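You operate a simulated robot arm through the tools that you are given. There is no shell and no other tool.

You run a simulated robot arm. Do the job below in one go: nothing can be reset, and whatever is moved stays where it is left.

## Task
Drain the murky bath, then refill the tank to MAX.
Fine: the waste drum's funnel lid is open while it drains; drain and funnel lid end shut, the valve knob back at wash. Where these are worked on the way, their far stop is far enough and under half their travel is too little: funnel lid, valve knob.

Only the result counts: the job must be done as asked and must still hold three seconds after the hand-in. Knocking over, shifting, dropping, spilling or breaking anything else fails it. A push-on lid holds only when it is set on centred and level and pressed home; a screw cap is set on level and turned clockwise until tight.

## Robot
A 7-joint arm with a two-finger parallel gripper on a trunk, on a base that moves. Base frame: it is fixed to the floor where the robot stands at the start and does not move with it; the origin is under the middle of the robot, x ahead of it, y to its left, z up. Lengths are in m, angles in degrees, forces in N, time in s.
With the tool pointing down near the work surface it reaches from about 0.16 to 0.42 m from the robot's upright axis, wherever it stands. Its first joint turns from -166.0 to 166.0 degrees. Places, roughly: degreaser [-2.9, 3.5, 0]; drain valve [0.2, -0.3, 0.6]; funnel lid [0.2, -0.3, 0.4]; sight glass [0.2, -0.4, 0.8]; tank pump lever [0.5, -0.3, 1]; valve knob [0.4, -0.2, 0.9]; wash tank [0.5, -0.6, 0.5]. Payload 3.4 kg.
Tool frame: the origin (TCP) lies between the finger pads and is the grasp point; the fingertips stand 0.03 m ahead of it; z points along the fingers, y is the line along which they close. The gripper opens to 0.094 m. The fingers are 0.028 m wide and 0.01 m thick; the gripper's body (0.05 by 0.096 m) begins 0.055 m behind the TCP.
Orientation is that of the tool frame in the base frame, as [roll, pitch, yaw] about the fixed x, y, z axes, in that order (R = Rz(yaw) Ry(pitch) Rx(roll)). With the fingers straight down and closing along the base's y, the tool's x points along the base's -x, its y along +y and its z along -z.

## Interface
- The arm moves only by the tool step_arm. Its argument "plan" is one flat list of numbers, 6 for each row, row after row: the shift along the base's x, y, z in m, then the turn, a rotation vector about the base's x, y, z in degrees. In form: [dx, dy, dz, wx, wy, wz, dx, dy, dz, wx, wy, wz, ...]. A call has 1 to 20 rows; each row shifts and turns the commanded pose from where the row before left it. "gripper" is the finger opening in m, from 0 to 0.094, set as the call begins (left out, the last holds). Rows are played at 5 a second. More than 0.05 m and 8.6 degrees between two rows, or a gripper value outside its range, and nothing of the call is played. Where a pose cannot be reached the arm comes as near as it can. A force on the tool above 90 N (or 10 N above the force at the start of the call, whichever is more), or a blocked arm, ends the call early, and 0.2 s more pass. Each finger travels about 0.072 m/s and halts on what it meets, pressing with about 37 N; the grip force reading is that of the motor and also rises with nothing between the fingers. The clock runs only during rows and for 0.2 s after the last one: add rows that do not move to give the fingers time. The reply holds the time, the measured pose of the TCP, the force on the tool along the base axes, the opening and the grip force, in the units named above and with some noise, with the torque about the TCP (base axes, N m) and any sound that the robot's microphone picked up.
- Cameras (640 x 400 px; columns grow to the right, rows downward): "scene" is now at [-0.0256, 0.0882, 1.5974]; the picture's right is [-0.87, -0.50, 0.00], its down [-0.41, 0.71, -0.57] and it looks along [0.28, -0.50, -0.82] (base axes); focal length 281 px, centre (320, 200). "wrist" rides on the gripper at [0.076, 0.014, -0.103] in the tool frame; the picture's right is [-0.18, 0.98, 0.00], its down [-0.75, -0.14, -0.64] and it looks along [-0.63, -0.12, 0.77] (tool axes); focal length 243 px, centre (320, 200). There is no depth. A picture from a camera that has moved, and an enlarged one, comes with that camera's place and axes in the base frame and with its lens.
- snapshot(camera): a new picture of that camera. No time passes.
- move_column(by): moves the trunk up (or, below 0, down) by that many m; the arm and the scene camera ride with it, the base frame stays. It gives what a move gives, with no picture.
- roll_base(legs): drives the robot by 1 to 6 legs, each [ahead, left, turn to the left] in m, m and degrees, along the robot's own axes; the way and the turn of a leg run together, so that a leg with both is an arc; at most 1.5 m and 180 degrees a leg. The arm and the cameras ride along, it lands a little off, and it stops where it bumps. It gives what a move gives.
- turn_head(pan, tilt): turns the head with the scene camera to pan (to the left, within 155 degrees either way) and tilt (down, from -29 to 69), counted from straight ahead of the robot. It gives what a move gives.
- close_up(camera, box): a new picture of the part [left, top, right, bottom] of that camera's present view, enlarged. No time passes.
- close_job(): hands the job in; it is judged then, once.

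Places have to be worked out from the pictures, the camera data and where the tool is seen. Open the gripper and draw the arm clear of the work before you hand the job in, unless the task says otherwise.

The tools are called after "Emit:" by a JSON object that holds its "fn" and its "kwargs". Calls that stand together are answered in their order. step_arm: Moves the arm, as the interface text tells. Its arguments: {"type":"object","properties":{"plan":{"type":"array","items":{"type":"number"}},"gripper":{"type":"number"}},"required":["plan"]} The other tools are called the same way: move_column (by) moves the trunk up or down; roll_base (legs) drives the base; turn_head (pan, tilt) turns the head that bears the scene camera; snapshot (camera) takes a picture; close_up (camera, box) takes an enlarged picture of a part of a camera's view; close_job () hands the job in.

At the start:

```text
t: 0.0
ee_pos: [0.2447, -0.2421, 1.2241]
ee_rot: [-180.0, 0.0, 180.0]
contact_force: [-0.7, 0.0, -0.4]
moment: [0.0, -0.02, 0.04]
finger_gap: 0.094
grip_force: 0.1
trunk travel left (down, up): [-0.275, 0.111]
robot x, y, heading: [-0.0002, -0.0003, -0.2]
head pan, tilt (commanded): [-60.3, 55.0]
```

scene: 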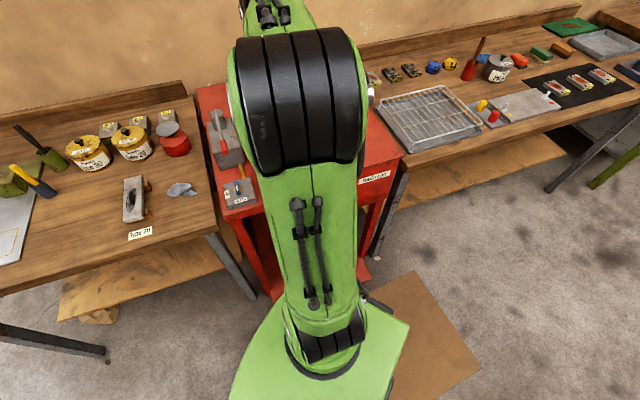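
wrist: 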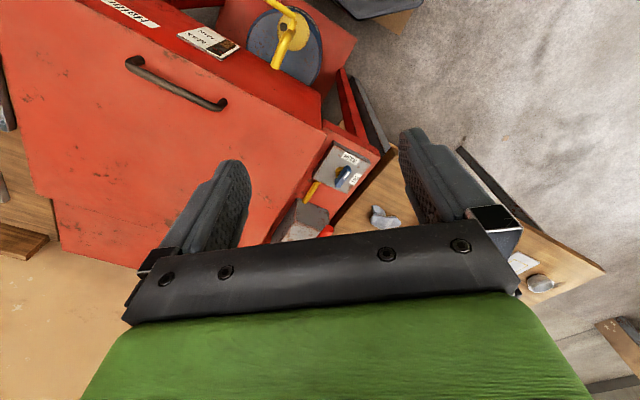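

I start by looking closer at the wash tank; the wrist view shows the red tank with a yellow valve, a knob panel and a label. I take enlarged pictures of both views.

Emit:
{"fn": "close_up", "kwargs": {"camera": "wrist", "box": [80, 0, 400, 200]}}

Emit:
{"fn": "close_up", "kwargs": {"camera": "wrist", "box": [270, 120, 430, 250]}}

Emit:
{"fn": "close_up", "kwargs": {"camera": "scene", "box": [180, 80, 420, 300]}}

```text
2.00 times, centred on (240, 100) of wrist
camera zoom: at [0.1694, -0.229, 1.326], right [0.18, 0.98, 0.0], down [0.75, -0.14, 0.64], along [0.63, -0.12, -0.77], focal length 485 px, centre (480, 400)
```

zoom: 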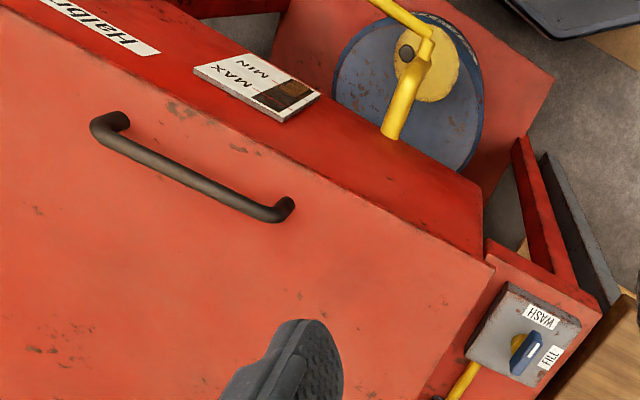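

```text
3.08 times, centred on (350, 185) of wrist
camera zoom: at [0.1694, -0.229, 1.326], right [0.18, 0.98, 0.0], down [0.75, -0.14, 0.64], along [0.63, -0.12, -0.77], focal length 746 px, centre (228, 246)
```

zoom: 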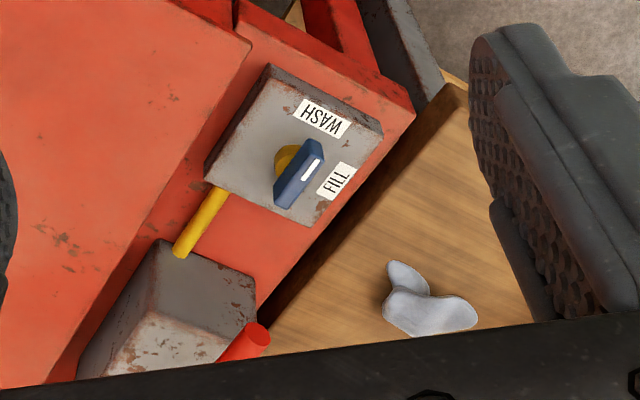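

```text
1.82 times, centred on (300, 190) of scene
camera zoom: at [-0.0256, 0.0882, 1.5974], right [-0.87, -0.5, 0.0], down [-0.41, 0.71, -0.57], along [0.28, -0.5, -0.82], focal length 511 px, centre (356, 218)
```

zoom: 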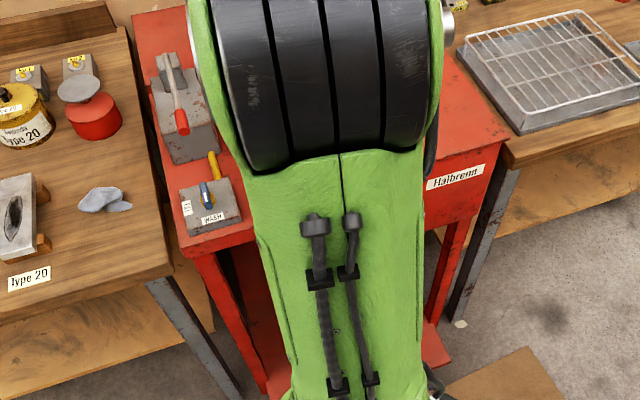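

The arm hides the tank from the scene camera, so I swing the arm to the left at its present height, well above the tables, to free the view.

Emit:
{"fn": "step_arm", "kwargs": {"plan": [0.0321, 0.0374, 0, 0, 0, 8.2, 0.0263, 0.0416, 0, 0, 0, 8.2, 0.0202, 0.0449, 0, 0, 0, 8.2, 0.0136, 0.0473, 0, 0, 0, 8.2, 0.0067, 0.0488, 0, 0, 0, 8.2, -0.0004, 0.0492, 0, 0, 0, 8.2, -0.0073, 0.0487, 0, 0, 0, 8.2, -0.0143, 0.0471, 0, 0, 0, 8.2, -0.0208, 0.0446, 0, 0, 0, 8.2, -0.0269, 0.0412, 0, 0, 0, 8.2, -0.0326, 0.037, 0, 0, 0, 8.2]}}

Emit:
{"fn": "snapshot", "kwargs": {"camera": "scene"}}

Emit:
{"fn": "snapshot", "kwargs": {"camera": "wrist"}}

```text
t: 2.4
ee_pos: [0.2413, 0.2459, 1.2239]
ee_rot: [-179.9, -0.1, -89.7]
contact_force: [-0.5, 1.3, -0.8]
moment: [-0.03, 0.02, 0.02]
finger_gap: 0.094
grip_force: 0.1
trunk travel left (down, up): [-0.275, 0.111]
robot x, y, heading: [0.0019, 0.0027, 0.1]
head pan, tilt (commanded): [-60.3, 55.0]
```

```text
taken
camera scene: at [-0.0266, 0.0894, 1.5973], right [-0.87, -0.5, 0.0], down [-0.41, 0.71, -0.57], along [0.28, -0.5, -0.82], focal length 281 px, centre (320, 200)
```

scene: 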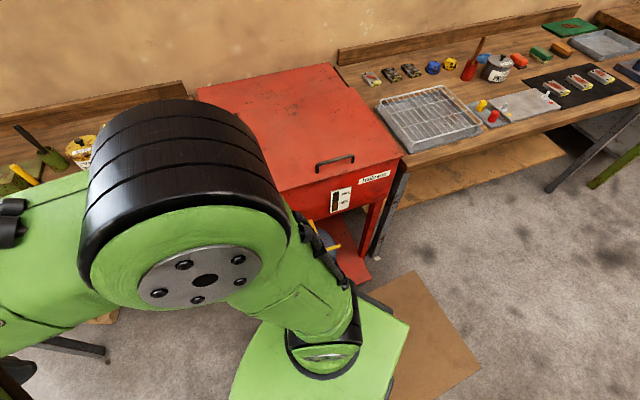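

```text
taken
camera wrist: at [0.2274, 0.1705, 1.3262], right [-0.98, 0.18, 0.0], down [0.14, 0.75, 0.64], along [0.12, 0.63, -0.77], focal length 243 px, centre (320, 200)
```

wrist: 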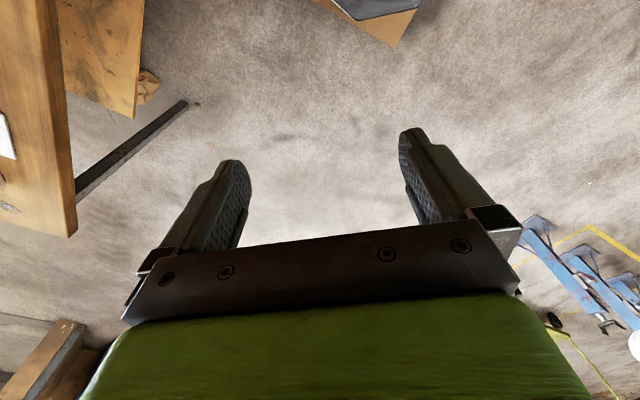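

The elbow still hides the drain side. I turn the head to survey the surroundings before I drive anywhere.

Emit:
{"fn": "turn_head", "kwargs": {"pan": -110, "tilt": 50}}

Emit:
{"fn": "snapshot", "kwargs": {"camera": "scene"}}

Emit:
{"fn": "turn_head", "kwargs": {"pan": 150, "tilt": 45}}

Emit:
{"fn": "snapshot", "kwargs": {"camera": "scene"}}

Emit:
{"fn": "turn_head", "kwargs": {"pan": -150, "tilt": 55}}

Emit:
{"fn": "snapshot", "kwargs": {"camera": "scene"}}

Emit:
{"fn": "turn_head", "kwargs": {"pan": 80, "tilt": 45}}

Emit:
{"fn": "snapshot", "kwargs": {"camera": "scene"}}

```text
t: 3.6
ee_pos: [0.2417, 0.2437, 1.2245]
ee_rot: [-179.9, 0.0, -89.9]
contact_force: [0.3, 0.3, 1.2]
moment: [0.0, 0.0, 0.0]
finger_gap: 0.0939
grip_force: 0.1
trunk travel left (down, up): [-0.275, 0.111]
robot x, y, heading: [-0.001, -0.0017, 0.1]
head pan, tilt (commanded): [-110.0, 50.0]
```

```text
taken
camera scene: at [-0.0876, 0.0785, 1.6039], right [-0.94, 0.34, 0.0], down [0.26, 0.72, -0.64], along [-0.22, -0.6, -0.77], focal length 281 px, centre (320, 200)
```

scene: 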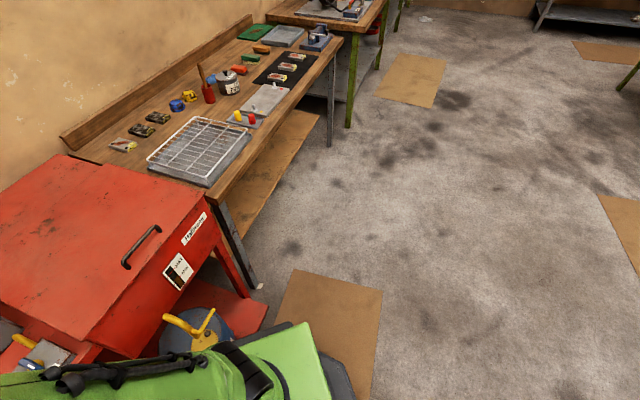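

```text
t: 7.2
ee_pos: [0.2427, 0.2454, 1.2234]
ee_rot: [180.0, 0.0, -89.9]
contact_force: [0.5, 0.4, -0.2]
moment: [-0.02, 0.01, 0.0]
finger_gap: 0.0941
grip_force: 0.0
trunk travel left (down, up): [-0.275, 0.111]
robot x, y, heading: [-0.0024, 0.0019, -0.2]
head pan, tilt (commanded): [150.0, 45.0]
```

```text
taken
camera scene: at [-0.1317, 0.1916, 1.6108], right [0.5, 0.87, 0.0], down [0.61, -0.35, -0.71], along [-0.61, 0.35, -0.71], focal length 281 px, centre (320, 200)
```

scene: 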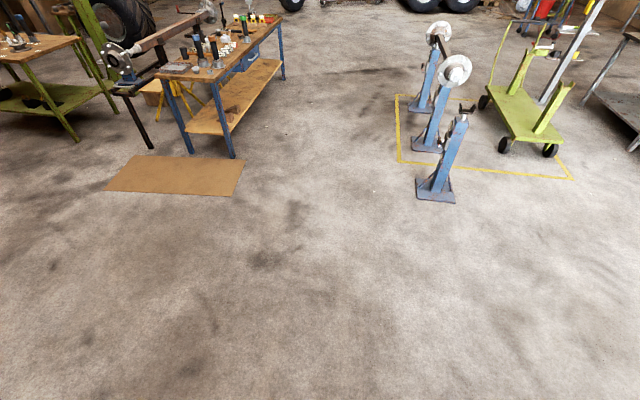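

```text
t: 11.3
ee_pos: [0.2422, 0.2447, 1.2235]
ee_rot: [-180.0, 0.0, -90.0]
contact_force: [0.0, 0.4, -0.4]
moment: [-0.01, 0.0, -0.03]
finger_gap: 0.0939
grip_force: 0.0
trunk travel left (down, up): [-0.275, 0.111]
robot x, y, heading: [0.0008, 0.0021, 0.3]
head pan, tilt (commanded): [-150.0, 55.0]
```

```text
taken
camera scene: at [-0.1238, 0.1149, 1.5974], right [-0.5, 0.87, 0.0], down [0.71, 0.41, -0.57], along [-0.5, -0.29, -0.82], focal length 281 px, centre (320, 200)
```

scene: 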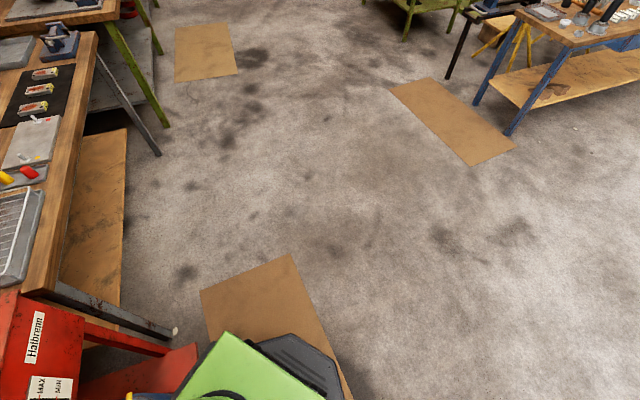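

```text
t: 14.6
ee_pos: [0.2419, 0.2448, 1.2233]
ee_rot: [-179.9, 0.1, -89.9]
contact_force: [-0.6, -0.2, -0.3]
moment: [0.01, -0.03, 0.0]
finger_gap: 0.0939
grip_force: 0.0
trunk travel left (down, up): [-0.275, 0.111]
robot x, y, heading: [-0.0012, 0.002, 0.2]
head pan, tilt (commanded): [80.0, 45.0]
```

```text
taken
camera scene: at [-0.0472, 0.231, 1.6108], right [0.98, -0.17, 0.0], down [-0.12, -0.7, -0.71], along [0.12, 0.7, -0.71], focal length 281 px, centre (320, 200)
```

scene: 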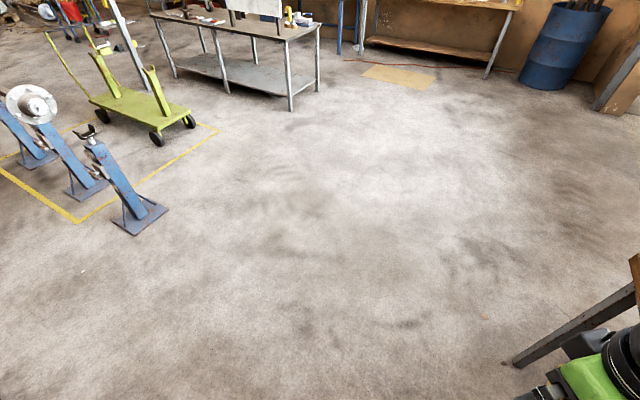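

The floor behind and to the left is free. I back off about 0.4 m straight away from the tank front (direction about [-0.77, 0.63]) and look at it from there.

Emit:
{"fn": "roll_base", "kwargs": {"legs": [[-0.3, 0.26, 0]]}}

Emit:
{"fn": "turn_head", "kwargs": {"pan": -45, "tilt": 45}}

Emit:
{"fn": "snapshot", "kwargs": {"camera": "scene"}}

```text
t: 17.1
ee_pos: [-0.0611, 0.5072, 1.2245]
ee_rot: [-179.9, 0.0, -89.9]
contact_force: [-0.2, 0.3, 0.3]
moment: [0.0, -0.01, 0.03]
finger_gap: 0.094
grip_force: 0.1
trunk travel left (down, up): [-0.275, 0.111]
robot x, y, heading: [-0.3046, 0.261, 0.2]
head pan, tilt (commanded): [80.0, 45.0]
```

```text
t: 19.1
ee_pos: [-0.0615, 0.5049, 1.2226]
ee_rot: [-180.0, 0.0, -89.8]
contact_force: [-0.5, -0.5, -0.5]
moment: [-0.01, 0.0, 0.01]
finger_gap: 0.0941
grip_force: 0.2
trunk travel left (down, up): [-0.275, 0.111]
robot x, y, heading: [-0.3027, 0.2629, -0.3]
head pan, tilt (commanded): [-45.0, 45.0]
```

```text
taken
camera scene: at [-0.3065, 0.3544, 1.6108], right [-0.71, -0.71, 0.0], down [-0.5, 0.5, -0.71], along [0.5, -0.5, -0.71], focal length 281 px, centre (320, 200)
```

scene: 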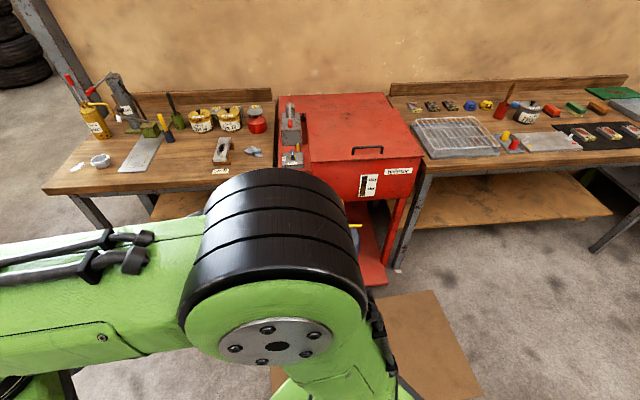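

I swing the arm further to the left, away from everything, so that the elbow leaves the picture.

Emit:
{"fn": "step_arm", "kwargs": {"plan": [-0.0375, 0.0319, 0, 0, 0, 8.2, -0.0416, 0.0262, 0, 0, 0, 8.2, -0.045, 0.02, 0, 0, 0, 8.2, -0.0474, 0.0134, 0, 0, 0, 8.2, -0.0488, 0.0065, 0, 0, 0, 8.2, -0.0492, -0.0005, 0, 0, 0, 8.2, -0.0487, -0.0075, 0, 0, 0, 8.2, -0.047, -0.0144, 0, 0, 0, 8.2]}}

Emit:
{"fn": "snapshot", "kwargs": {"camera": "scene"}}

```text
t: 20.9
ee_pos: [-0.3316, 0.6086, 1.2233]
ee_rot: [-179.8, -0.1, -40.4]
contact_force: [0.0, 0.6, 0.2]
moment: [0.01, -0.03, -0.01]
finger_gap: 0.0942
grip_force: 0.0
trunk travel left (down, up): [-0.275, 0.111]
robot x, y, heading: [-0.3033, 0.2602, 0.0]
head pan, tilt (commanded): [-45.0, 45.0]
stopped in row 8: the arm was blocked; the commanded pose is now the measured one
```

```text
taken
camera scene: at [-0.3072, 0.3546, 1.6108], right [-0.71, -0.71, 0.0], down [-0.5, 0.5, -0.71], along [0.5, -0.5, -0.71], focal length 281 px, centre (320, 200)
```

scene: 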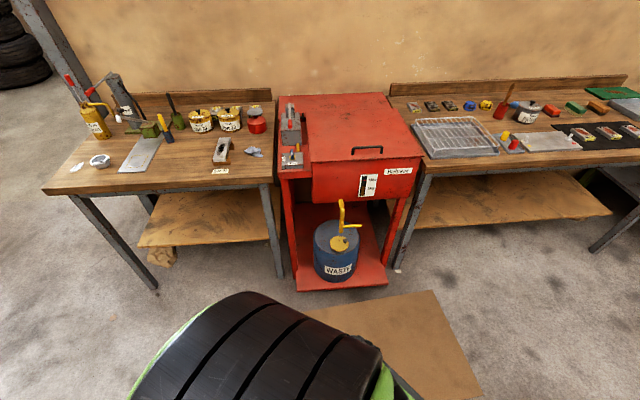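

Now the view is clear: the waste drum stands under the tank with a yellow funnel lid and the drain valve above it. I enlarge the interesting parts.

Emit:
{"fn": "close_up", "kwargs": {"camera": "scene", "box": [300, 160, 420, 290]}}

Emit:
{"fn": "close_up", "kwargs": {"camera": "scene", "box": [260, 85, 420, 205]}}

Emit:
{"fn": "close_up", "kwargs": {"camera": "scene", "box": [265, 95, 325, 175]}}

Emit:
{"fn": "close_up", "kwargs": {"camera": "scene", "box": [345, 160, 425, 210]}}

```text
3.08 times, centred on (360, 225) of scene
camera zoom: at [-0.3072, 0.3546, 1.6108], right [-0.71, -0.71, 0.0], down [-0.5, 0.5, -0.71], along [0.5, -0.5, -0.71], focal length 865 px, centre (197, 123)
```

zoom: 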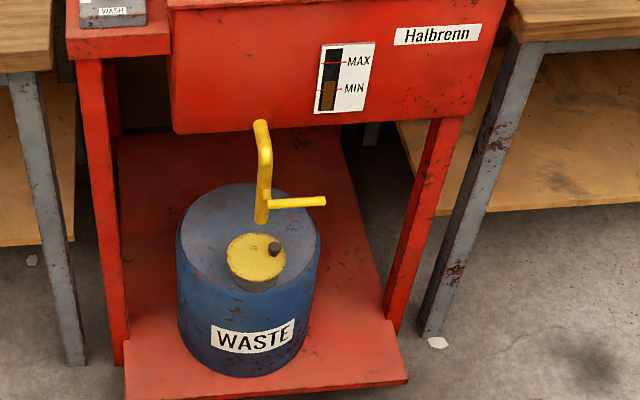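

```text
3.33 times, centred on (340, 145) of scene
camera zoom: at [-0.3072, 0.3546, 1.6108], right [-0.71, -0.71, 0.0], down [-0.5, 0.5, -0.71], along [0.5, -0.5, -0.71], focal length 937 px, centre (253, 383)
```

zoom: 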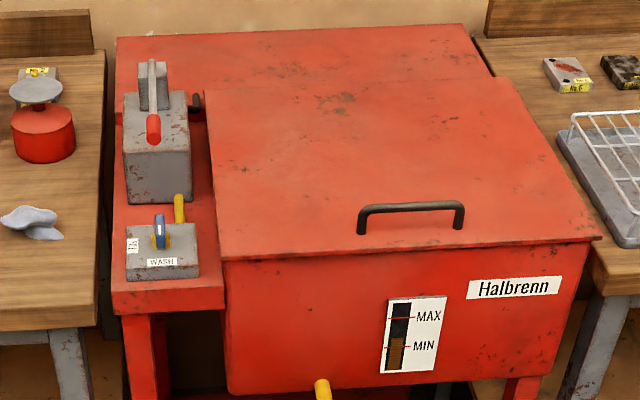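

```text
5.00 times, centred on (295, 135) of scene
camera zoom: at [-0.3072, 0.3546, 1.6108], right [-0.71, -0.71, 0.0], down [-0.5, 0.5, -0.71], along [0.5, -0.5, -0.71], focal length 1405 px, centre (445, 525)
```

zoom: 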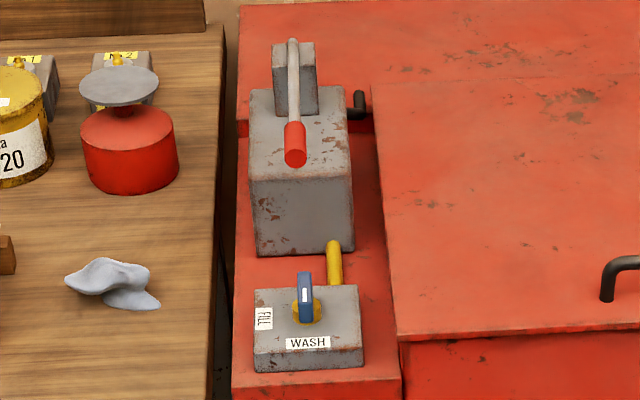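

```text
8.00 times, centred on (385, 185) of scene
camera zoom: at [-0.3072, 0.3546, 1.6108], right [-0.71, -0.71, 0.0], down [-0.5, 0.5, -0.71], along [0.5, -0.5, -0.71], focal length 2248 px, centre (-200, 320)
```

zoom: 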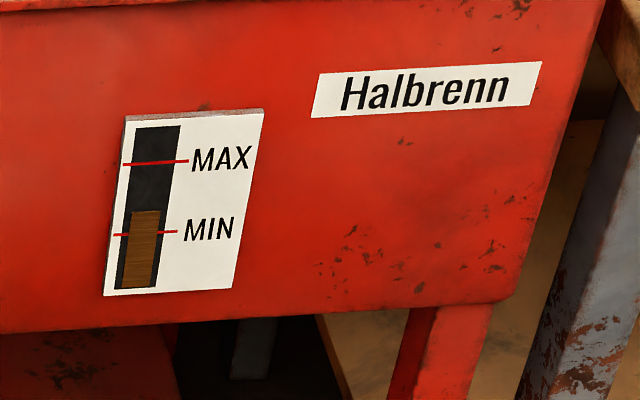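

The picture shows the sight glass a bit above MIN, the knob at WASH, and the drain handle lying crosswise (shut). I lower the trunk for a second, flatter view to triangulate positions.

Emit:
{"fn": "move_column", "kwargs": {"by": -0.27}}

Emit:
{"fn": "snapshot", "kwargs": {"camera": "scene"}}

Emit:
{"fn": "close_up", "kwargs": {"camera": "scene", "box": [300, 90, 420, 210]}}

Emit:
{"fn": "close_up", "kwargs": {"camera": "scene", "box": [320, 110, 380, 180]}}

Emit:
{"fn": "close_up", "kwargs": {"camera": "scene", "box": [260, 20, 340, 110]}}

```text
t: 23.7
ee_pos: [-0.3328, 0.608, 0.9542]
ee_rot: [-179.8, -0.1, -40.2]
contact_force: [-0.3, -0.3, -0.3]
moment: [0.01, 0.0, 0.0]
finger_gap: 0.0941
grip_force: 0.1
trunk travel left (down, up): [-0.005, 0.381]
robot x, y, heading: [-0.304, 0.2575, -0.2]
head pan, tilt (commanded): [-45.0, 45.0]
```

```text
taken
camera scene: at [-0.3066, 0.3543, 1.3417], right [-0.71, -0.71, 0.0], down [-0.5, 0.5, -0.71], along [0.5, -0.5, -0.71], focal length 281 px, centre (320, 200)
```

scene: 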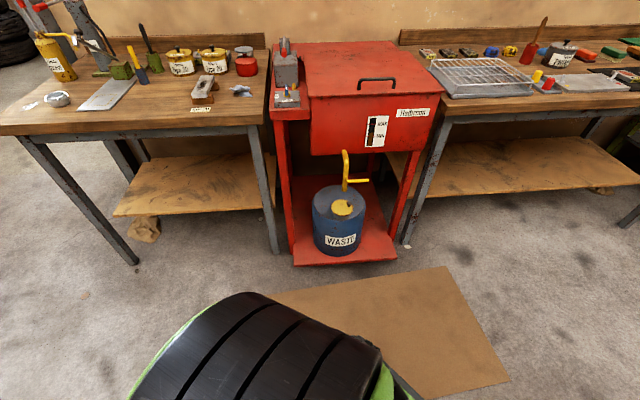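

```text
3.33 times, centred on (360, 150) of scene
camera zoom: at [-0.3066, 0.3543, 1.3417], right [-0.71, -0.71, 0.0], down [-0.5, 0.5, -0.71], along [0.5, -0.5, -0.71], focal length 937 px, centre (187, 367)
```

zoom: 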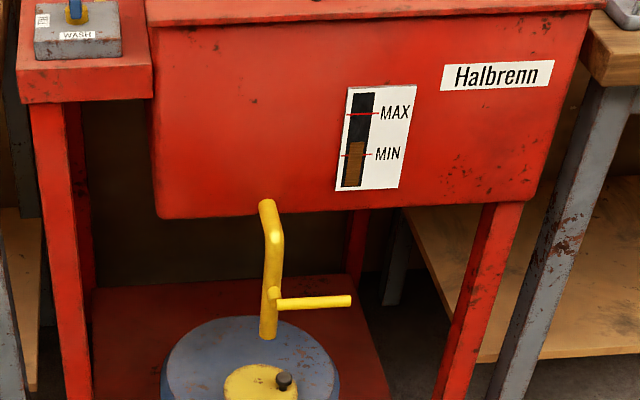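

```text
5.71 times, centred on (350, 145) of scene
camera zoom: at [-0.3066, 0.3543, 1.3417], right [-0.71, -0.71, 0.0], down [-0.5, 0.5, -0.71], along [0.5, -0.5, -0.71], focal length 1606 px, centre (149, 514)
```

zoom: 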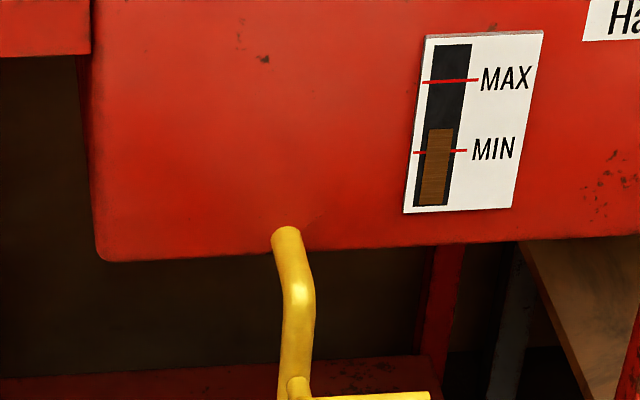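

```text
4.44 times, centred on (300, 65) of scene
camera zoom: at [-0.3066, 0.3543, 1.3417], right [-0.71, -0.71, 0.0], down [-0.5, 0.5, -0.71], along [0.5, -0.5, -0.71], focal length 1249 px, centre (409, 800)
```

zoom: 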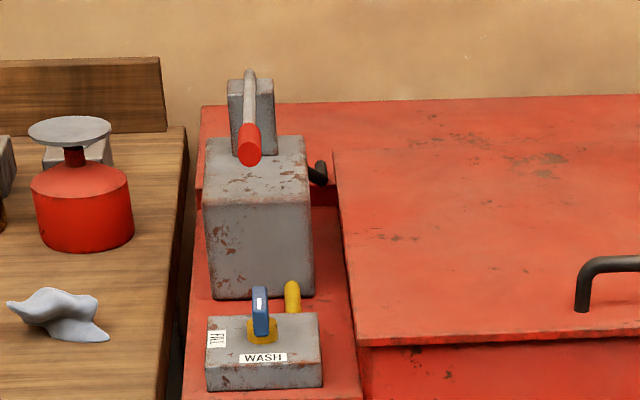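

From the two heights I judge: tank front normal at about azimuth -41°, pipe outlet near [0.22, -0.32, 0.55], drain handle crosswise at z 0.64 in front of the pipe, lid disc near [0.24, -0.335, 0.416]. I swing the arm back to face the tank while still standing off, to look with the wrist camera.

Emit:
{"fn": "step_arm", "kwargs": {"plan": [0.04144, 0.00087, -0.012, 0, 0, -8.45, 0.04125, -0.00404, -0.012, 0, 0, -8.45, 0.04048, -0.0089, -0.012, 0, 0, -8.45, 0.03914, -0.01363, -0.012, 0, 0, -8.45, 0.03726, -0.01817, -0.012, 0, 0, -8.45, 0.03484, -0.02245, -0.012, 0, 0, -8.45, 0.03194, -0.02642, -0.012, 0, 0, -8.45, 0.02858, -0.03002, -0.012, 0, 0, -8.45, 0.02483, -0.03319, -0.012, 0, 0, -8.45, 0.02073, -0.0359, -0.012, 0, 0, -8.45, 0.01633, -0.0381, -0.012, 0, 0, -8.45, 0.0117, -0.03976, -0.012, 0, 0, -8.45, 0.00691, -0.04087, -0.012, 0, 0, -8.45, 0.00202, -0.0414, -0.012, 0, 0, -8.45, -0.00289, -0.04135, -0.012, 0, 0, -8.45, -0.00777, -0.04072, -0.012, 0, 0, -8.45, -0.01253, -0.03951, -0.012, 0, 0, -8.45, -0.01712, -0.03775, -0.012, 0, 0, -8.45, -0.02147, -0.03546, -0.012, 0, 0, -8.45, -0.02552, -0.03266, -0.012, 0, 0, -8.45]}}

Emit:
{"fn": "snapshot", "kwargs": {"camera": "wrist"}}

Emit:
{"fn": "snapshot", "kwargs": {"camera": "scene"}}

```text
t: 27.9
ee_pos: [-0.0432, 0.0274, 0.7144]
ee_rot: [-179.8, -0.1, 150.7]
contact_force: [0.0, -0.1, -1.1]
moment: [0.0, -0.02, 0.02]
finger_gap: 0.0939
grip_force: 0.0
trunk travel left (down, up): [-0.005, 0.381]
robot x, y, heading: [-0.3056, 0.2617, -0.0]
head pan, tilt (commanded): [-45.0, 45.0]
```

```text
taken
camera wrist: at [-0.1015, 0.0774, 0.8171], right [0.64, 0.77, 0.0], down [0.59, -0.49, 0.64], along [0.49, -0.41, -0.77], focal length 243 px, centre (320, 200)
```

wrist: 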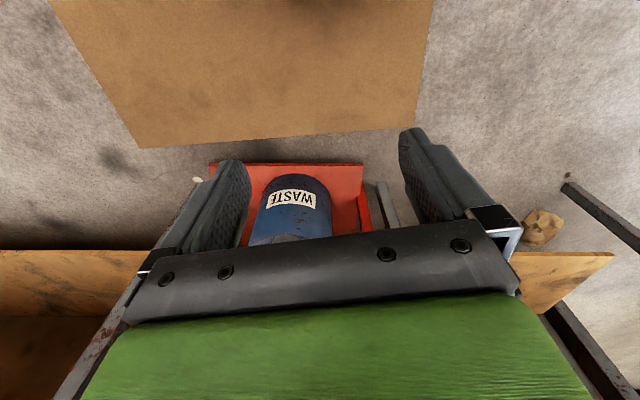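

```text
taken
camera scene: at [-0.3066, 0.3539, 1.3417], right [-0.71, -0.71, 0.0], down [-0.5, 0.5, -0.71], along [0.5, -0.5, -0.71], focal length 281 px, centre (320, 200)
```

scene: 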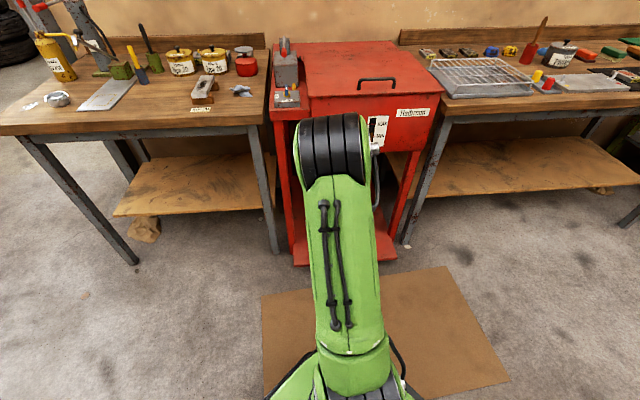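

The wrist picture shows the drum between the fingers but the gripper covers the upper parts. I drive about 0.3 m closer and 0.1 m to the right so the wrist camera looks down on the lid, keeping the hand clear in front of the handle.

Emit:
{"fn": "roll_base", "kwargs": {"legs": [[0.15, -0.262, 0]]}}

Emit:
{"fn": "snapshot", "kwargs": {"camera": "wrist"}}

Emit:
{"fn": "snapshot", "kwargs": {"camera": "scene"}}

```text
t: 29.9
ee_pos: [0.1096, -0.2373, 0.7145]
ee_rot: [-179.8, -0.1, 151.0]
contact_force: [-0.6, 0.5, 0.0]
moment: [0.01, -0.01, -0.01]
finger_gap: 0.094
grip_force: 0.0
trunk travel left (down, up): [-0.005, 0.381]
robot x, y, heading: [-0.1509, -0.0022, 0.1]
head pan, tilt (commanded): [-45.0, 45.0]
```

```text
taken
camera wrist: at [0.0503, -0.1865, 0.8171], right [0.64, 0.77, 0.0], down [0.59, -0.49, 0.64], along [0.49, -0.41, -0.77], focal length 243 px, centre (320, 200)
```

wrist: 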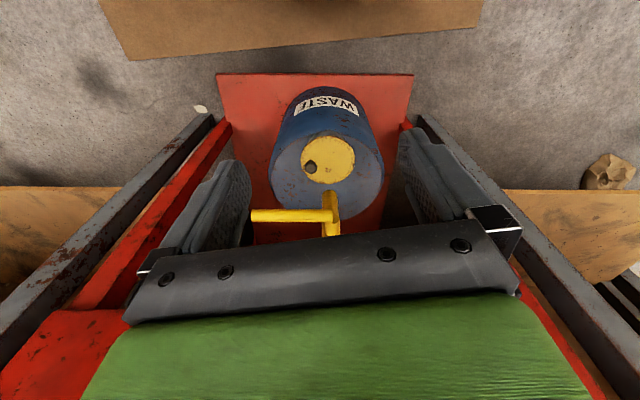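

```text
taken
camera scene: at [-0.1555, 0.0892, 1.3417], right [-0.71, -0.71, 0.0], down [-0.5, 0.5, -0.71], along [0.5, -0.5, -0.71], focal length 281 px, centre (320, 200)
```

scene: 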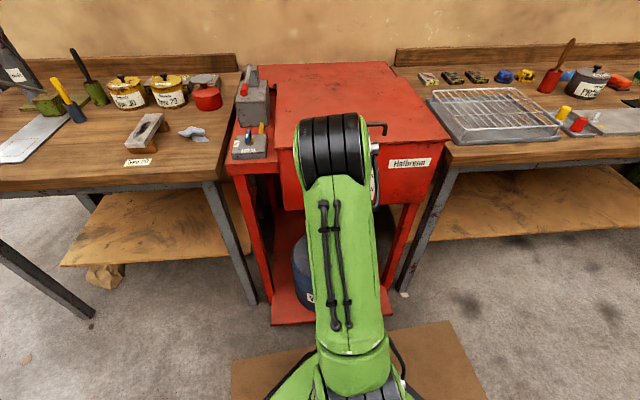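

Now the wrist camera sees the lid, the pipe and the handle well. I enlarge that region to measure it.

Emit:
{"fn": "close_up", "kwargs": {"camera": "wrist", "box": [240, 80, 400, 240]}}

Emit:
{"fn": "close_up", "kwargs": {"camera": "wrist", "box": [280, 120, 380, 200]}}

```text
2.50 times, centred on (320, 160) of wrist
camera zoom: at [0.0503, -0.1865, 0.8171], right [0.64, 0.77, 0.0], down [0.59, -0.49, 0.64], along [0.49, -0.41, -0.77], focal length 606 px, centre (320, 300)
```

zoom: 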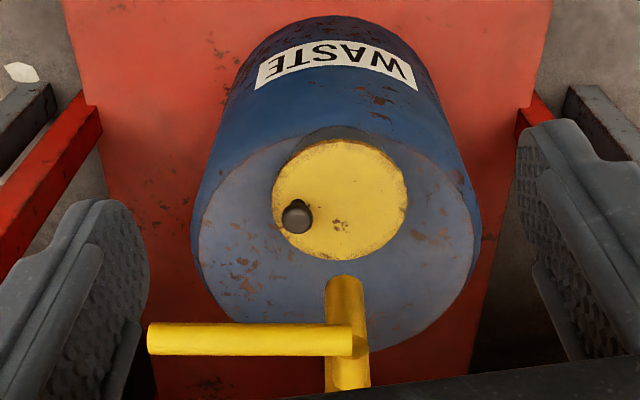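

```text
5.00 times, centred on (330, 160) of wrist
camera zoom: at [0.0503, -0.1865, 0.8171], right [0.64, 0.77, 0.0], down [0.59, -0.49, 0.64], along [0.49, -0.41, -0.77], focal length 1213 px, centre (270, 400)
```

zoom: 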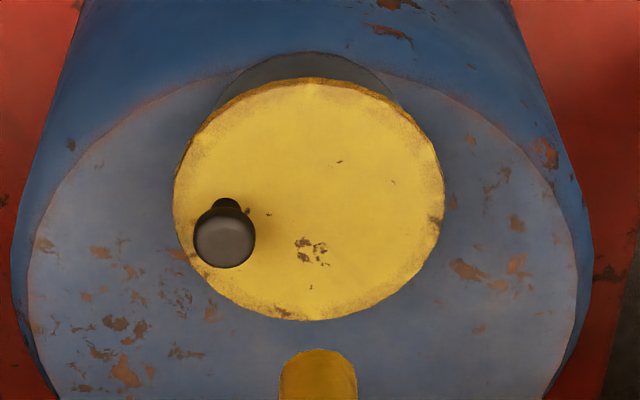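

The lid is a disc of radius about 0.051 centred near n=0.395 (n, s are my axes into / along the tank front, azimuth -40°), its black knob sits on the right side at about [0.22, -0.35], so the hinge should be on the left. I back off 0.1 m to get room to tilt the hand.

Emit:
{"fn": "roll_base", "kwargs": {"legs": [[-0.0766, 0.0643, 0]]}}

Emit:
{"fn": "step_arm", "kwargs": {"plan": [0.00958, -0.00804, -0.025, -4.82, -5.745, 0, 0.00958, -0.00804, -0.025, -4.82, -5.745, 0, 0.00958, -0.00804, -0.025, -4.82, -5.745, 0, 0.00958, -0.00804, -0.025, -4.82, -5.745, 0, 0.00958, -0.00804, -0.025, -4.82, -5.745, 0, 0.00958, -0.00804, -0.025, -4.82, -5.745, 0, 0.00958, -0.00804, -0.025, -4.82, -5.745, 0, 0.00958, -0.00804, -0.025, -4.82, -5.745, 0]}}

Emit:
{"fn": "snapshot", "kwargs": {"camera": "wrist"}}

Emit:
{"fn": "snapshot", "kwargs": {"camera": "scene"}}

```text
t: 31.1
ee_pos: [0.0318, -0.1718, 0.7144]
ee_rot: [-179.7, -0.1, 151.1]
contact_force: [-0.5, 0.4, 1.0]
moment: [-0.02, -0.01, 0.01]
finger_gap: 0.0942
grip_force: 0.0
trunk travel left (down, up): [-0.005, 0.381]
robot x, y, heading: [-0.2287, 0.0608, 0.3]
head pan, tilt (commanded): [-45.0, 45.0]
```

```text
t: 32.9
ee_pos: [0.1081, -0.2358, 0.5126]
ee_rot: [-161.3, 58.3, 161.3]
contact_force: [-0.6, 0.0, -0.4]
moment: [-0.02, -0.01, 0.0]
finger_gap: 0.0938
grip_force: 0.1
trunk travel left (down, up): [-0.005, 0.381]
robot x, y, heading: [-0.2272, 0.0604, 0.4]
head pan, tilt (commanded): [-45.0, 45.0]
```

```text
taken
camera wrist: at [0.0114, -0.1539, 0.4979], right [0.64, 0.77, -0.01], down [-0.13, 0.12, 0.98], along [0.75, -0.63, 0.17], focal length 243 px, centre (320, 200)
```

wrist: 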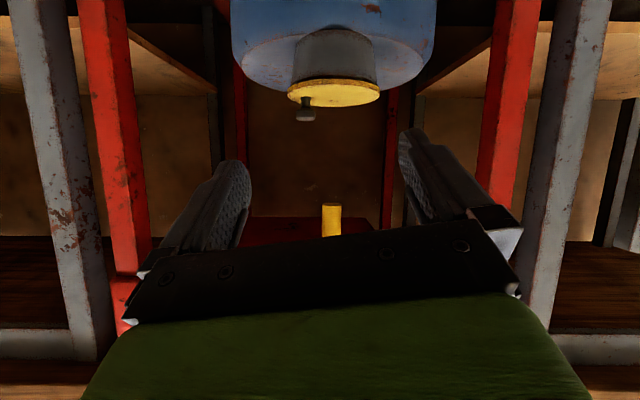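

```text
taken
camera scene: at [-0.233, 0.1535, 1.3417], right [-0.7, -0.71, 0.0], down [-0.5, 0.5, -0.71], along [0.5, -0.5, -0.71], focal length 281 px, centre (320, 200)
```

scene: 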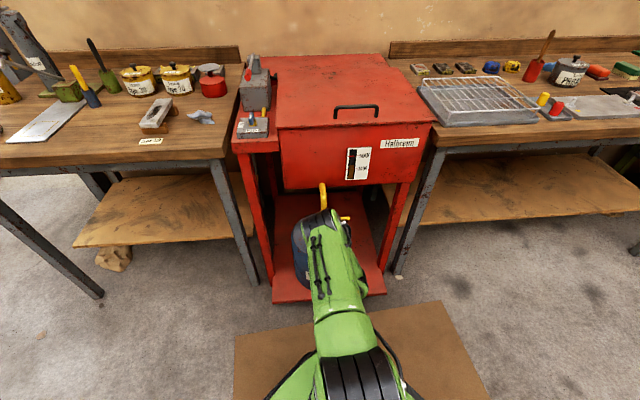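

The tilted pose is reached and the wrist view (upside down) shows the lid and knob nearly edge-on. I enlarge it to measure heights.

Emit:
{"fn": "close_up", "kwargs": {"camera": "wrist", "box": [260, 20, 410, 130]}}

Emit:
{"fn": "close_up", "kwargs": {"camera": "wrist", "box": [200, 60, 440, 240]}}

```text
3.64 times, centred on (335, 75) of wrist
camera zoom: at [0.0114, -0.1539, 0.4979], right [0.64, 0.77, -0.01], down [-0.13, 0.12, 0.98], along [0.75, -0.63, 0.17], focal length 882 px, centre (266, 654)
```

zoom: 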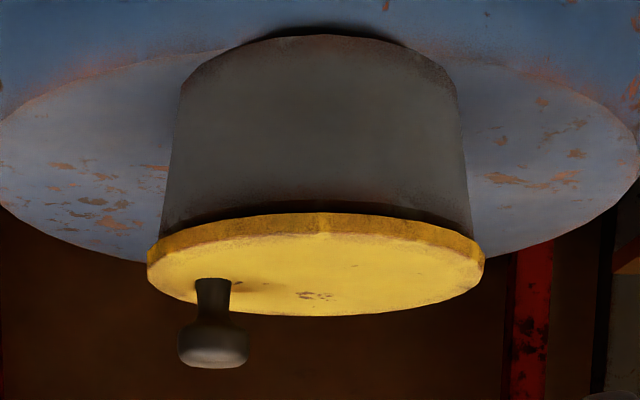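

```text
2.22 times, centred on (320, 150) of wrist
camera zoom: at [0.0114, -0.1539, 0.4979], right [0.64, 0.77, -0.01], down [-0.13, 0.12, 0.98], along [0.75, -0.63, 0.17], focal length 539 px, centre (320, 311)
```

zoom: 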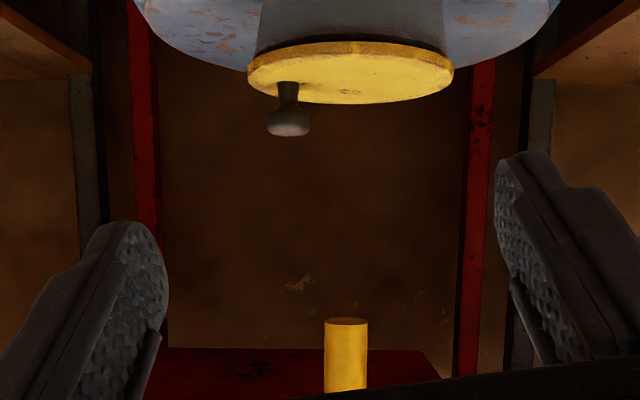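

From this view: lid top z ≈ 0.432, knob head centre z ≈ 0.452 at n ≈ 0.388, s ≈ 0.127, pipe end z ≈ 0.551. I square the hand to the tank (roll 11°), narrow the fingers, and move to a spot just in front of the knob.

Emit:
{"fn": "step_arm", "kwargs": {"plan": [0.0171, -0.0214, -0.004, 3.7, -3.15, -2.785, 0.0171, -0.0214, -0.004, 3.7, -3.15, -2.785, 0.0171, -0.0214, -0.004, 0, 0, 0, 0, 0, 0, 0, 0, 0], "gripper": 0.06}}

Emit:
{"fn": "snapshot", "kwargs": {"camera": "wrist"}}

Emit:
{"fn": "close_up", "kwargs": {"camera": "scene", "box": [270, 170, 390, 300]}}

```text
t: 33.9
ee_pos: [0.159, -0.3008, 0.5022]
ee_rot: [179.9, 59.9, 139.4]
contact_force: [-0.4, -0.3, 0.1]
moment: [-0.01, 0.03, -0.01]
finger_gap: 0.06
grip_force: 0.1
trunk travel left (down, up): [-0.005, 0.381]
robot x, y, heading: [-0.2278, 0.0589, 0.1]
head pan, tilt (commanded): [-45.0, 45.0]
```

```text
taken
camera wrist: at [0.0729, -0.2067, 0.4878], right [0.71, 0.69, 0.16], down [-0.23, 0.01, 0.97], along [0.67, -0.72, 0.16], focal length 243 px, centre (320, 200)
```

wrist: 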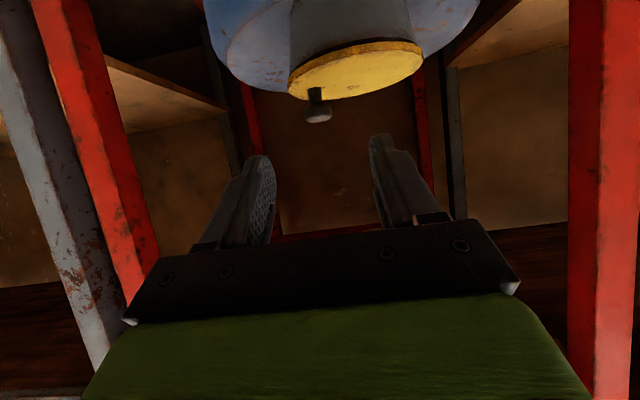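

```text
3.08 times, centred on (330, 235) of scene
camera zoom: at [-0.2327, 0.1538, 1.3417], right [-0.7, -0.71, 0.0], down [-0.5, 0.5, -0.71], along [0.5, -0.5, -0.71], focal length 865 px, centre (289, 92)
```

zoom: 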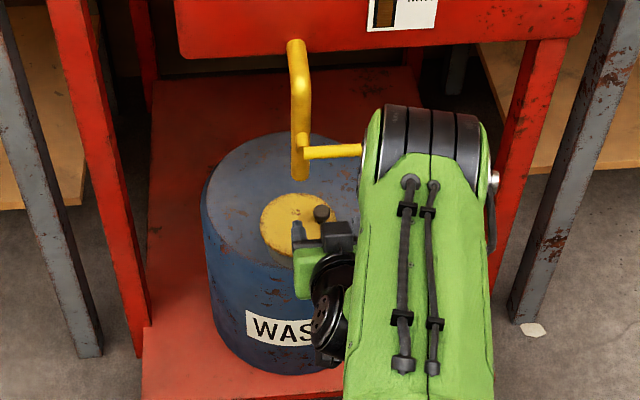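

The roll came out right. Before moving on I check how close the arm's links come to the drain handle and the tank, with a wider scene picture and a steeper head tilt.

Emit:
{"fn": "turn_head", "kwargs": {"pan": -50, "tilt": 62}}

Emit:
{"fn": "snapshot", "kwargs": {"camera": "scene"}}

Emit:
{"fn": "close_up", "kwargs": {"camera": "wrist", "box": [230, 40, 450, 240]}}

```text
t: 34.7
ee_pos: [0.1598, -0.3008, 0.5023]
ee_rot: [179.7, 60.0, 139.6]
contact_force: [0.5, -0.2, 1.0]
moment: [0.0, 0.03, -0.02]
finger_gap: 0.06
grip_force: 0.0
trunk travel left (down, up): [-0.005, 0.381]
robot x, y, heading: [-0.2279, 0.0594, -0.1]
head pan, tilt (commanded): [-50.0, 62.0]
```

```text
taken
camera scene: at [-0.2489, 0.1619, 1.32], right [-0.76, -0.65, 0.0], down [-0.57, 0.67, -0.47], along [0.3, -0.36, -0.88], focal length 281 px, centre (320, 200)
```

scene: 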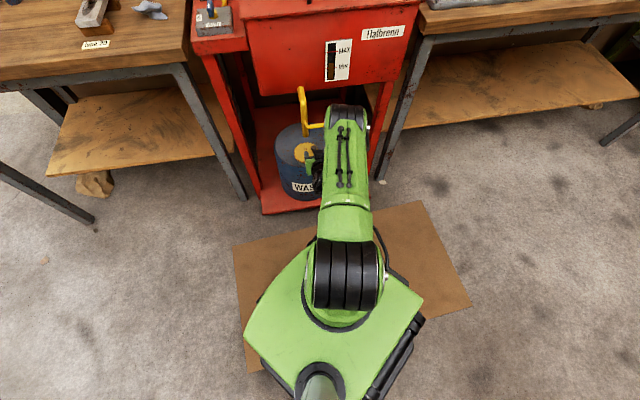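

```text
2.00 times, centred on (340, 140) of wrist
camera zoom: at [0.0727, -0.2064, 0.4878], right [0.71, 0.69, 0.16], down [-0.23, 0.01, 0.97], along [0.67, -0.72, 0.16], focal length 485 px, centre (280, 320)
```

zoom: 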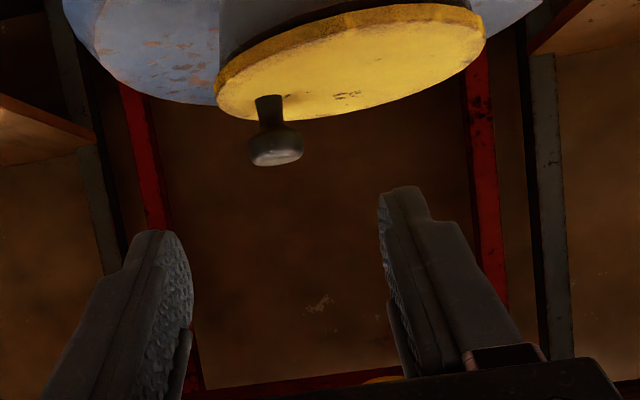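

The arm links are well clear (elbow near n 0.12, z 0.87). The knob lies straight ahead between the fingers at n ≈ 0.39, s ≈ 0.1275; I slide in along the tool axis and check.

Emit:
{"fn": "step_arm", "kwargs": {"plan": [0.016, -0.0134, -0.0117, 0, 0, 0, 0.016, -0.0134, -0.0117, 0, 0, 0, 0.016, -0.0134, -0.0117, 0, 0, 0]}}

Emit:
{"fn": "snapshot", "kwargs": {"camera": "wrist"}}

Emit:
{"fn": "close_up", "kwargs": {"camera": "scene", "box": [260, 80, 380, 200]}}

```text
t: 35.5
ee_pos: [0.2083, -0.3399, 0.467]
ee_rot: [179.9, 60.0, 139.5]
contact_force: [-0.3, 0.0, -0.3]
moment: [-0.01, 0.01, 0.0]
finger_gap: 0.06
grip_force: 0.0
trunk travel left (down, up): [-0.005, 0.381]
robot x, y, heading: [-0.2293, 0.0629, 0.3]
head pan, tilt (commanded): [-50.0, 62.0]
```

```text
taken
camera wrist: at [0.1213, -0.247, 0.4524], right [0.71, 0.69, 0.16], down [-0.23, 0.01, 0.97], along [0.67, -0.72, 0.16], focal length 243 px, centre (320, 200)
```

wrist: 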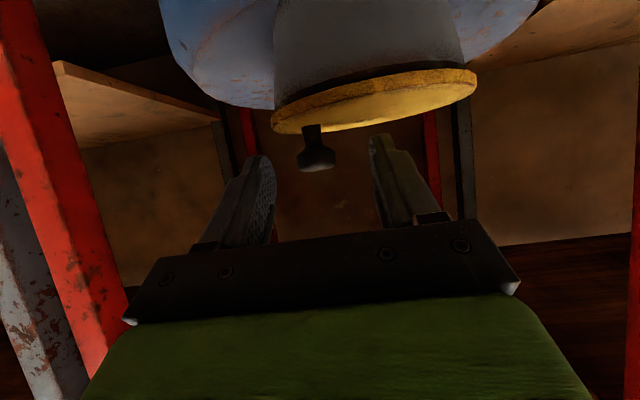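

```text
3.33 times, centred on (320, 140) of scene
camera zoom: at [-0.2489, 0.1619, 1.32], right [-0.76, -0.65, 0.0], down [-0.57, 0.67, -0.47], along [0.3, -0.36, -0.88], focal length 937 px, centre (320, 400)
```

zoom: 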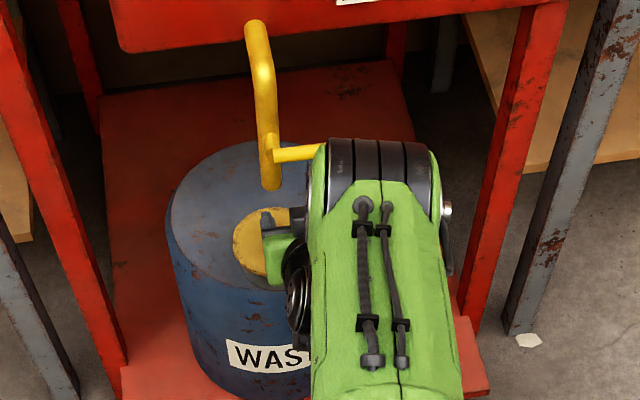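

The knob head sits between the pads about 0.018 m ahead of the TCP, as planned. I close the fingers on it.

Emit:
{"fn": "step_arm", "kwargs": {"plan": [0, 0, 0, 0, 0, 0, 0, 0, 0, 0, 0, 0, 0, 0, 0, 0, 0, 0, 0, 0, 0, 0, 0, 0], "gripper": 0.0}}

Emit:
{"fn": "close_up", "kwargs": {"camera": "wrist", "box": [230, 40, 450, 240]}}

```text
t: 36.5
ee_pos: [0.2081, -0.3412, 0.4672]
ee_rot: [179.9, 60.0, 139.6]
contact_force: [-1.5, -3.8, -0.1]
moment: [-0.01, 0.14, -0.01]
finger_gap: 0.0209
grip_force: 44.9
trunk travel left (down, up): [-0.005, 0.381]
robot x, y, heading: [-0.226, 0.0624, 0.2]
head pan, tilt (commanded): [-50.0, 62.0]
```

```text
2.00 times, centred on (340, 140) of wrist
camera zoom: at [0.1209, -0.2475, 0.4526], right [0.71, 0.69, 0.16], down [-0.23, 0.01, 0.97], along [0.67, -0.72, 0.16], focal length 485 px, centre (280, 320)
```

zoom: 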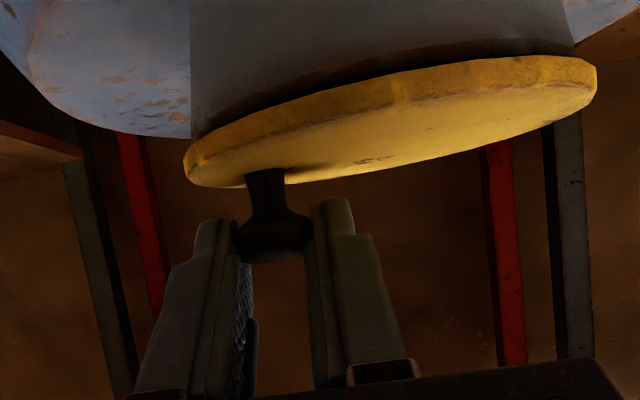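

The knob is gripped (gap 0.021). I try a small opening motion of 8° about a hinge assumed at the lid's left edge, watching the forces.

Emit:
{"fn": "step_arm", "kwargs": {"plan": [0.0013, 0.0016, 0.0057, -3.065, 2.57, 0, 0.0025, 0.003, 0.0054, -3.065, 2.57, 0]}}

Emit:
{"fn": "close_up", "kwargs": {"camera": "wrist", "box": [230, 40, 450, 240]}}

```text
t: 37.1
ee_pos: [0.2114, -0.3371, 0.4791]
ee_rot: [-164.3, 59.1, 153.2]
contact_force: [-4.6, -4.6, 1.9]
moment: [-0.09, 0.25, -0.06]
finger_gap: 0.0208
grip_force: 44.8
trunk travel left (down, up): [-0.005, 0.381]
robot x, y, heading: [-0.2274, 0.06, 0.3]
head pan, tilt (commanded): [-50.0, 62.0]
```

```text
2.00 times, centred on (340, 140) of wrist
camera zoom: at [0.1235, -0.2444, 0.4619], right [0.71, 0.7, 0.02], down [-0.14, 0.11, 0.98], along [0.69, -0.71, 0.18], focal length 485 px, centre (280, 320)
```

zoom: 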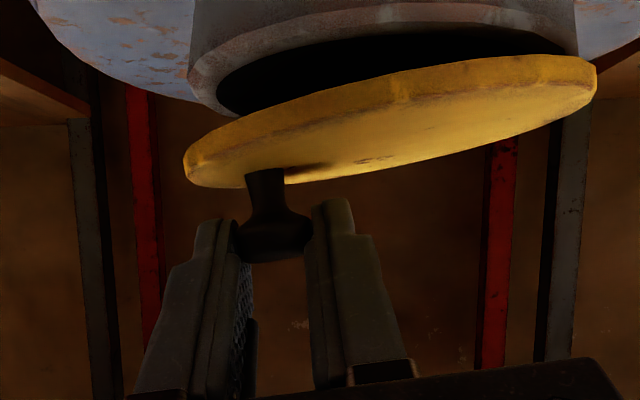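

The lid lifts on a hinge at its left edge with low forces, as assumed. I continue along the arc to about 48°.

Emit:
{"fn": "step_arm", "kwargs": {"plan": [0.00476, 0.00567, 0.0102, -6.13, 5.14, 0, 0.00566, 0.00674, 0.009, -6.13, 5.14, 0, 0.00643, 0.00766, 0.0078, -6.13, 5.14, 0, 0.00701, 0.00835, 0.0063, -6.13, 5.14, 0, 0.00752, 0.00896, 0.0046, -6.13, 5.14, 0]}}

Emit:
{"fn": "snapshot", "kwargs": {"camera": "wrist"}}

Emit:
{"fn": "close_up", "kwargs": {"camera": "scene", "box": [260, 80, 380, 200]}}

```text
t: 38.3
ee_pos: [0.2445, -0.2962, 0.5163]
ee_rot: [-114.2, 35.7, -167.9]
contact_force: [-0.5, 2.4, 0.8]
moment: [0.09, -0.11, -0.05]
finger_gap: 0.021
grip_force: 44.8
trunk travel left (down, up): [-0.005, 0.381]
robot x, y, heading: [-0.2314, 0.0596, 0.3]
head pan, tilt (commanded): [-50.0, 62.0]
```

```text
taken
camera wrist: at [0.1469, -0.2161, 0.4954], right [0.57, 0.53, -0.62], down [0.27, 0.6, 0.76], along [0.77, -0.6, 0.2], focal length 243 px, centre (320, 200)
```

wrist: 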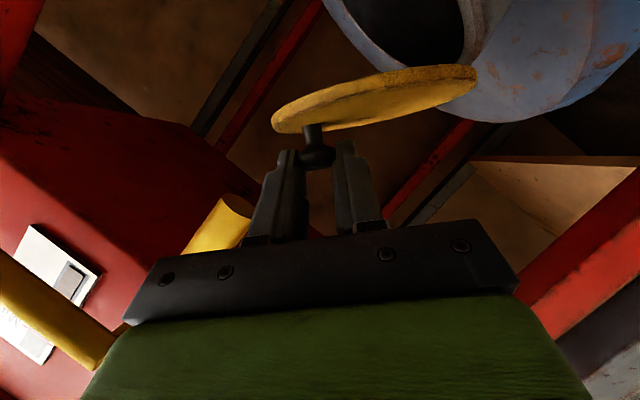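

```text
3.33 times, centred on (320, 140) of scene
camera zoom: at [-0.249, 0.1622, 1.3199], right [-0.76, -0.65, 0.0], down [-0.57, 0.67, -0.47], along [0.3, -0.36, -0.88], focal length 937 px, centre (320, 400)
```

zoom: 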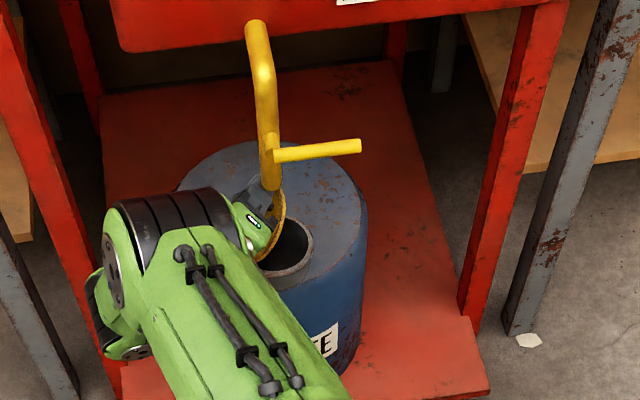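

The lid is about halfway up and the forces stay low. I continue the arc to about 96° or until it meets its stop.

Emit:
{"fn": "step_arm", "kwargs": {"plan": [0.00784, 0.00935, 0.0031, -6.13, 5.14, 0, 0.0081, 0.00965, 0.0013, -6.13, 5.14, 0, 0.0081, 0.00965, -0.0005, -6.13, 5.14, 0, 0.00797, 0.0095, -0.0022, -6.13, 5.14, 0]}}

Emit:
{"fn": "snapshot", "kwargs": {"camera": "wrist"}}

Emit:
{"fn": "close_up", "kwargs": {"camera": "scene", "box": [230, 80, 380, 200]}}

```text
t: 39.3
ee_pos: [0.2797, -0.2535, 0.5163]
ee_rot: [-97.4, 12.1, -157.6]
contact_force: [-8.2, 15.6, 41.9]
moment: [-0.71, 0.24, -1.05]
finger_gap: 0.0205
grip_force: 44.9
out of reach, approached as far as the arm can: row 4
trunk travel left (down, up): [-0.005, 0.381]
robot x, y, heading: [-0.2288, 0.0629, 0.3]
head pan, tilt (commanded): [-50.0, 62.0]
```

```text
taken
camera wrist: at [0.1726, -0.1865, 0.4998], right [0.31, 0.26, -0.92], down [0.4, 0.84, 0.37], along [0.86, -0.48, 0.15], focal length 243 px, centre (320, 200)
```

wrist: 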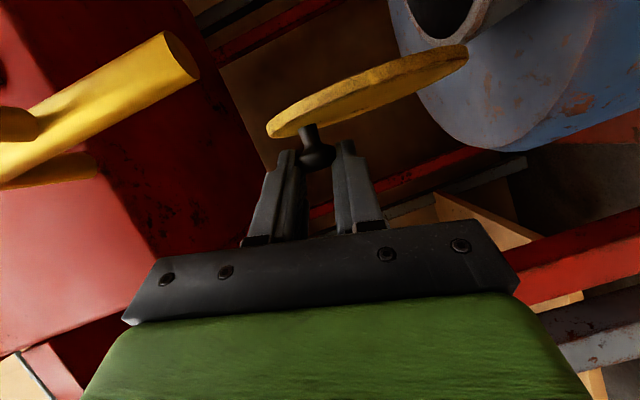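

```text
3.33 times, centred on (305, 140) of scene
camera zoom: at [-0.254, 0.1663, 1.32], right [-0.76, -0.65, 0.0], down [-0.57, 0.67, -0.47], along [0.31, -0.36, -0.88], focal length 937 px, centre (370, 400)
```

zoom: 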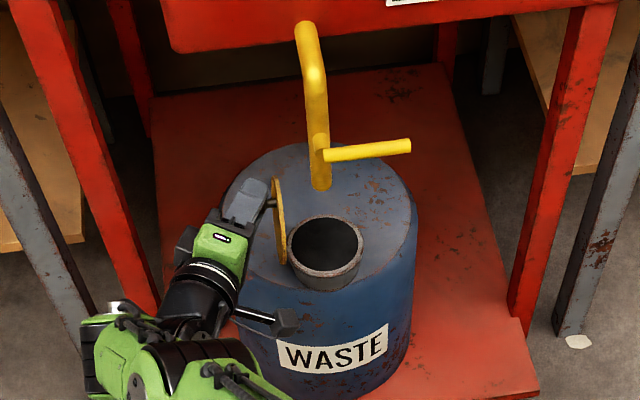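

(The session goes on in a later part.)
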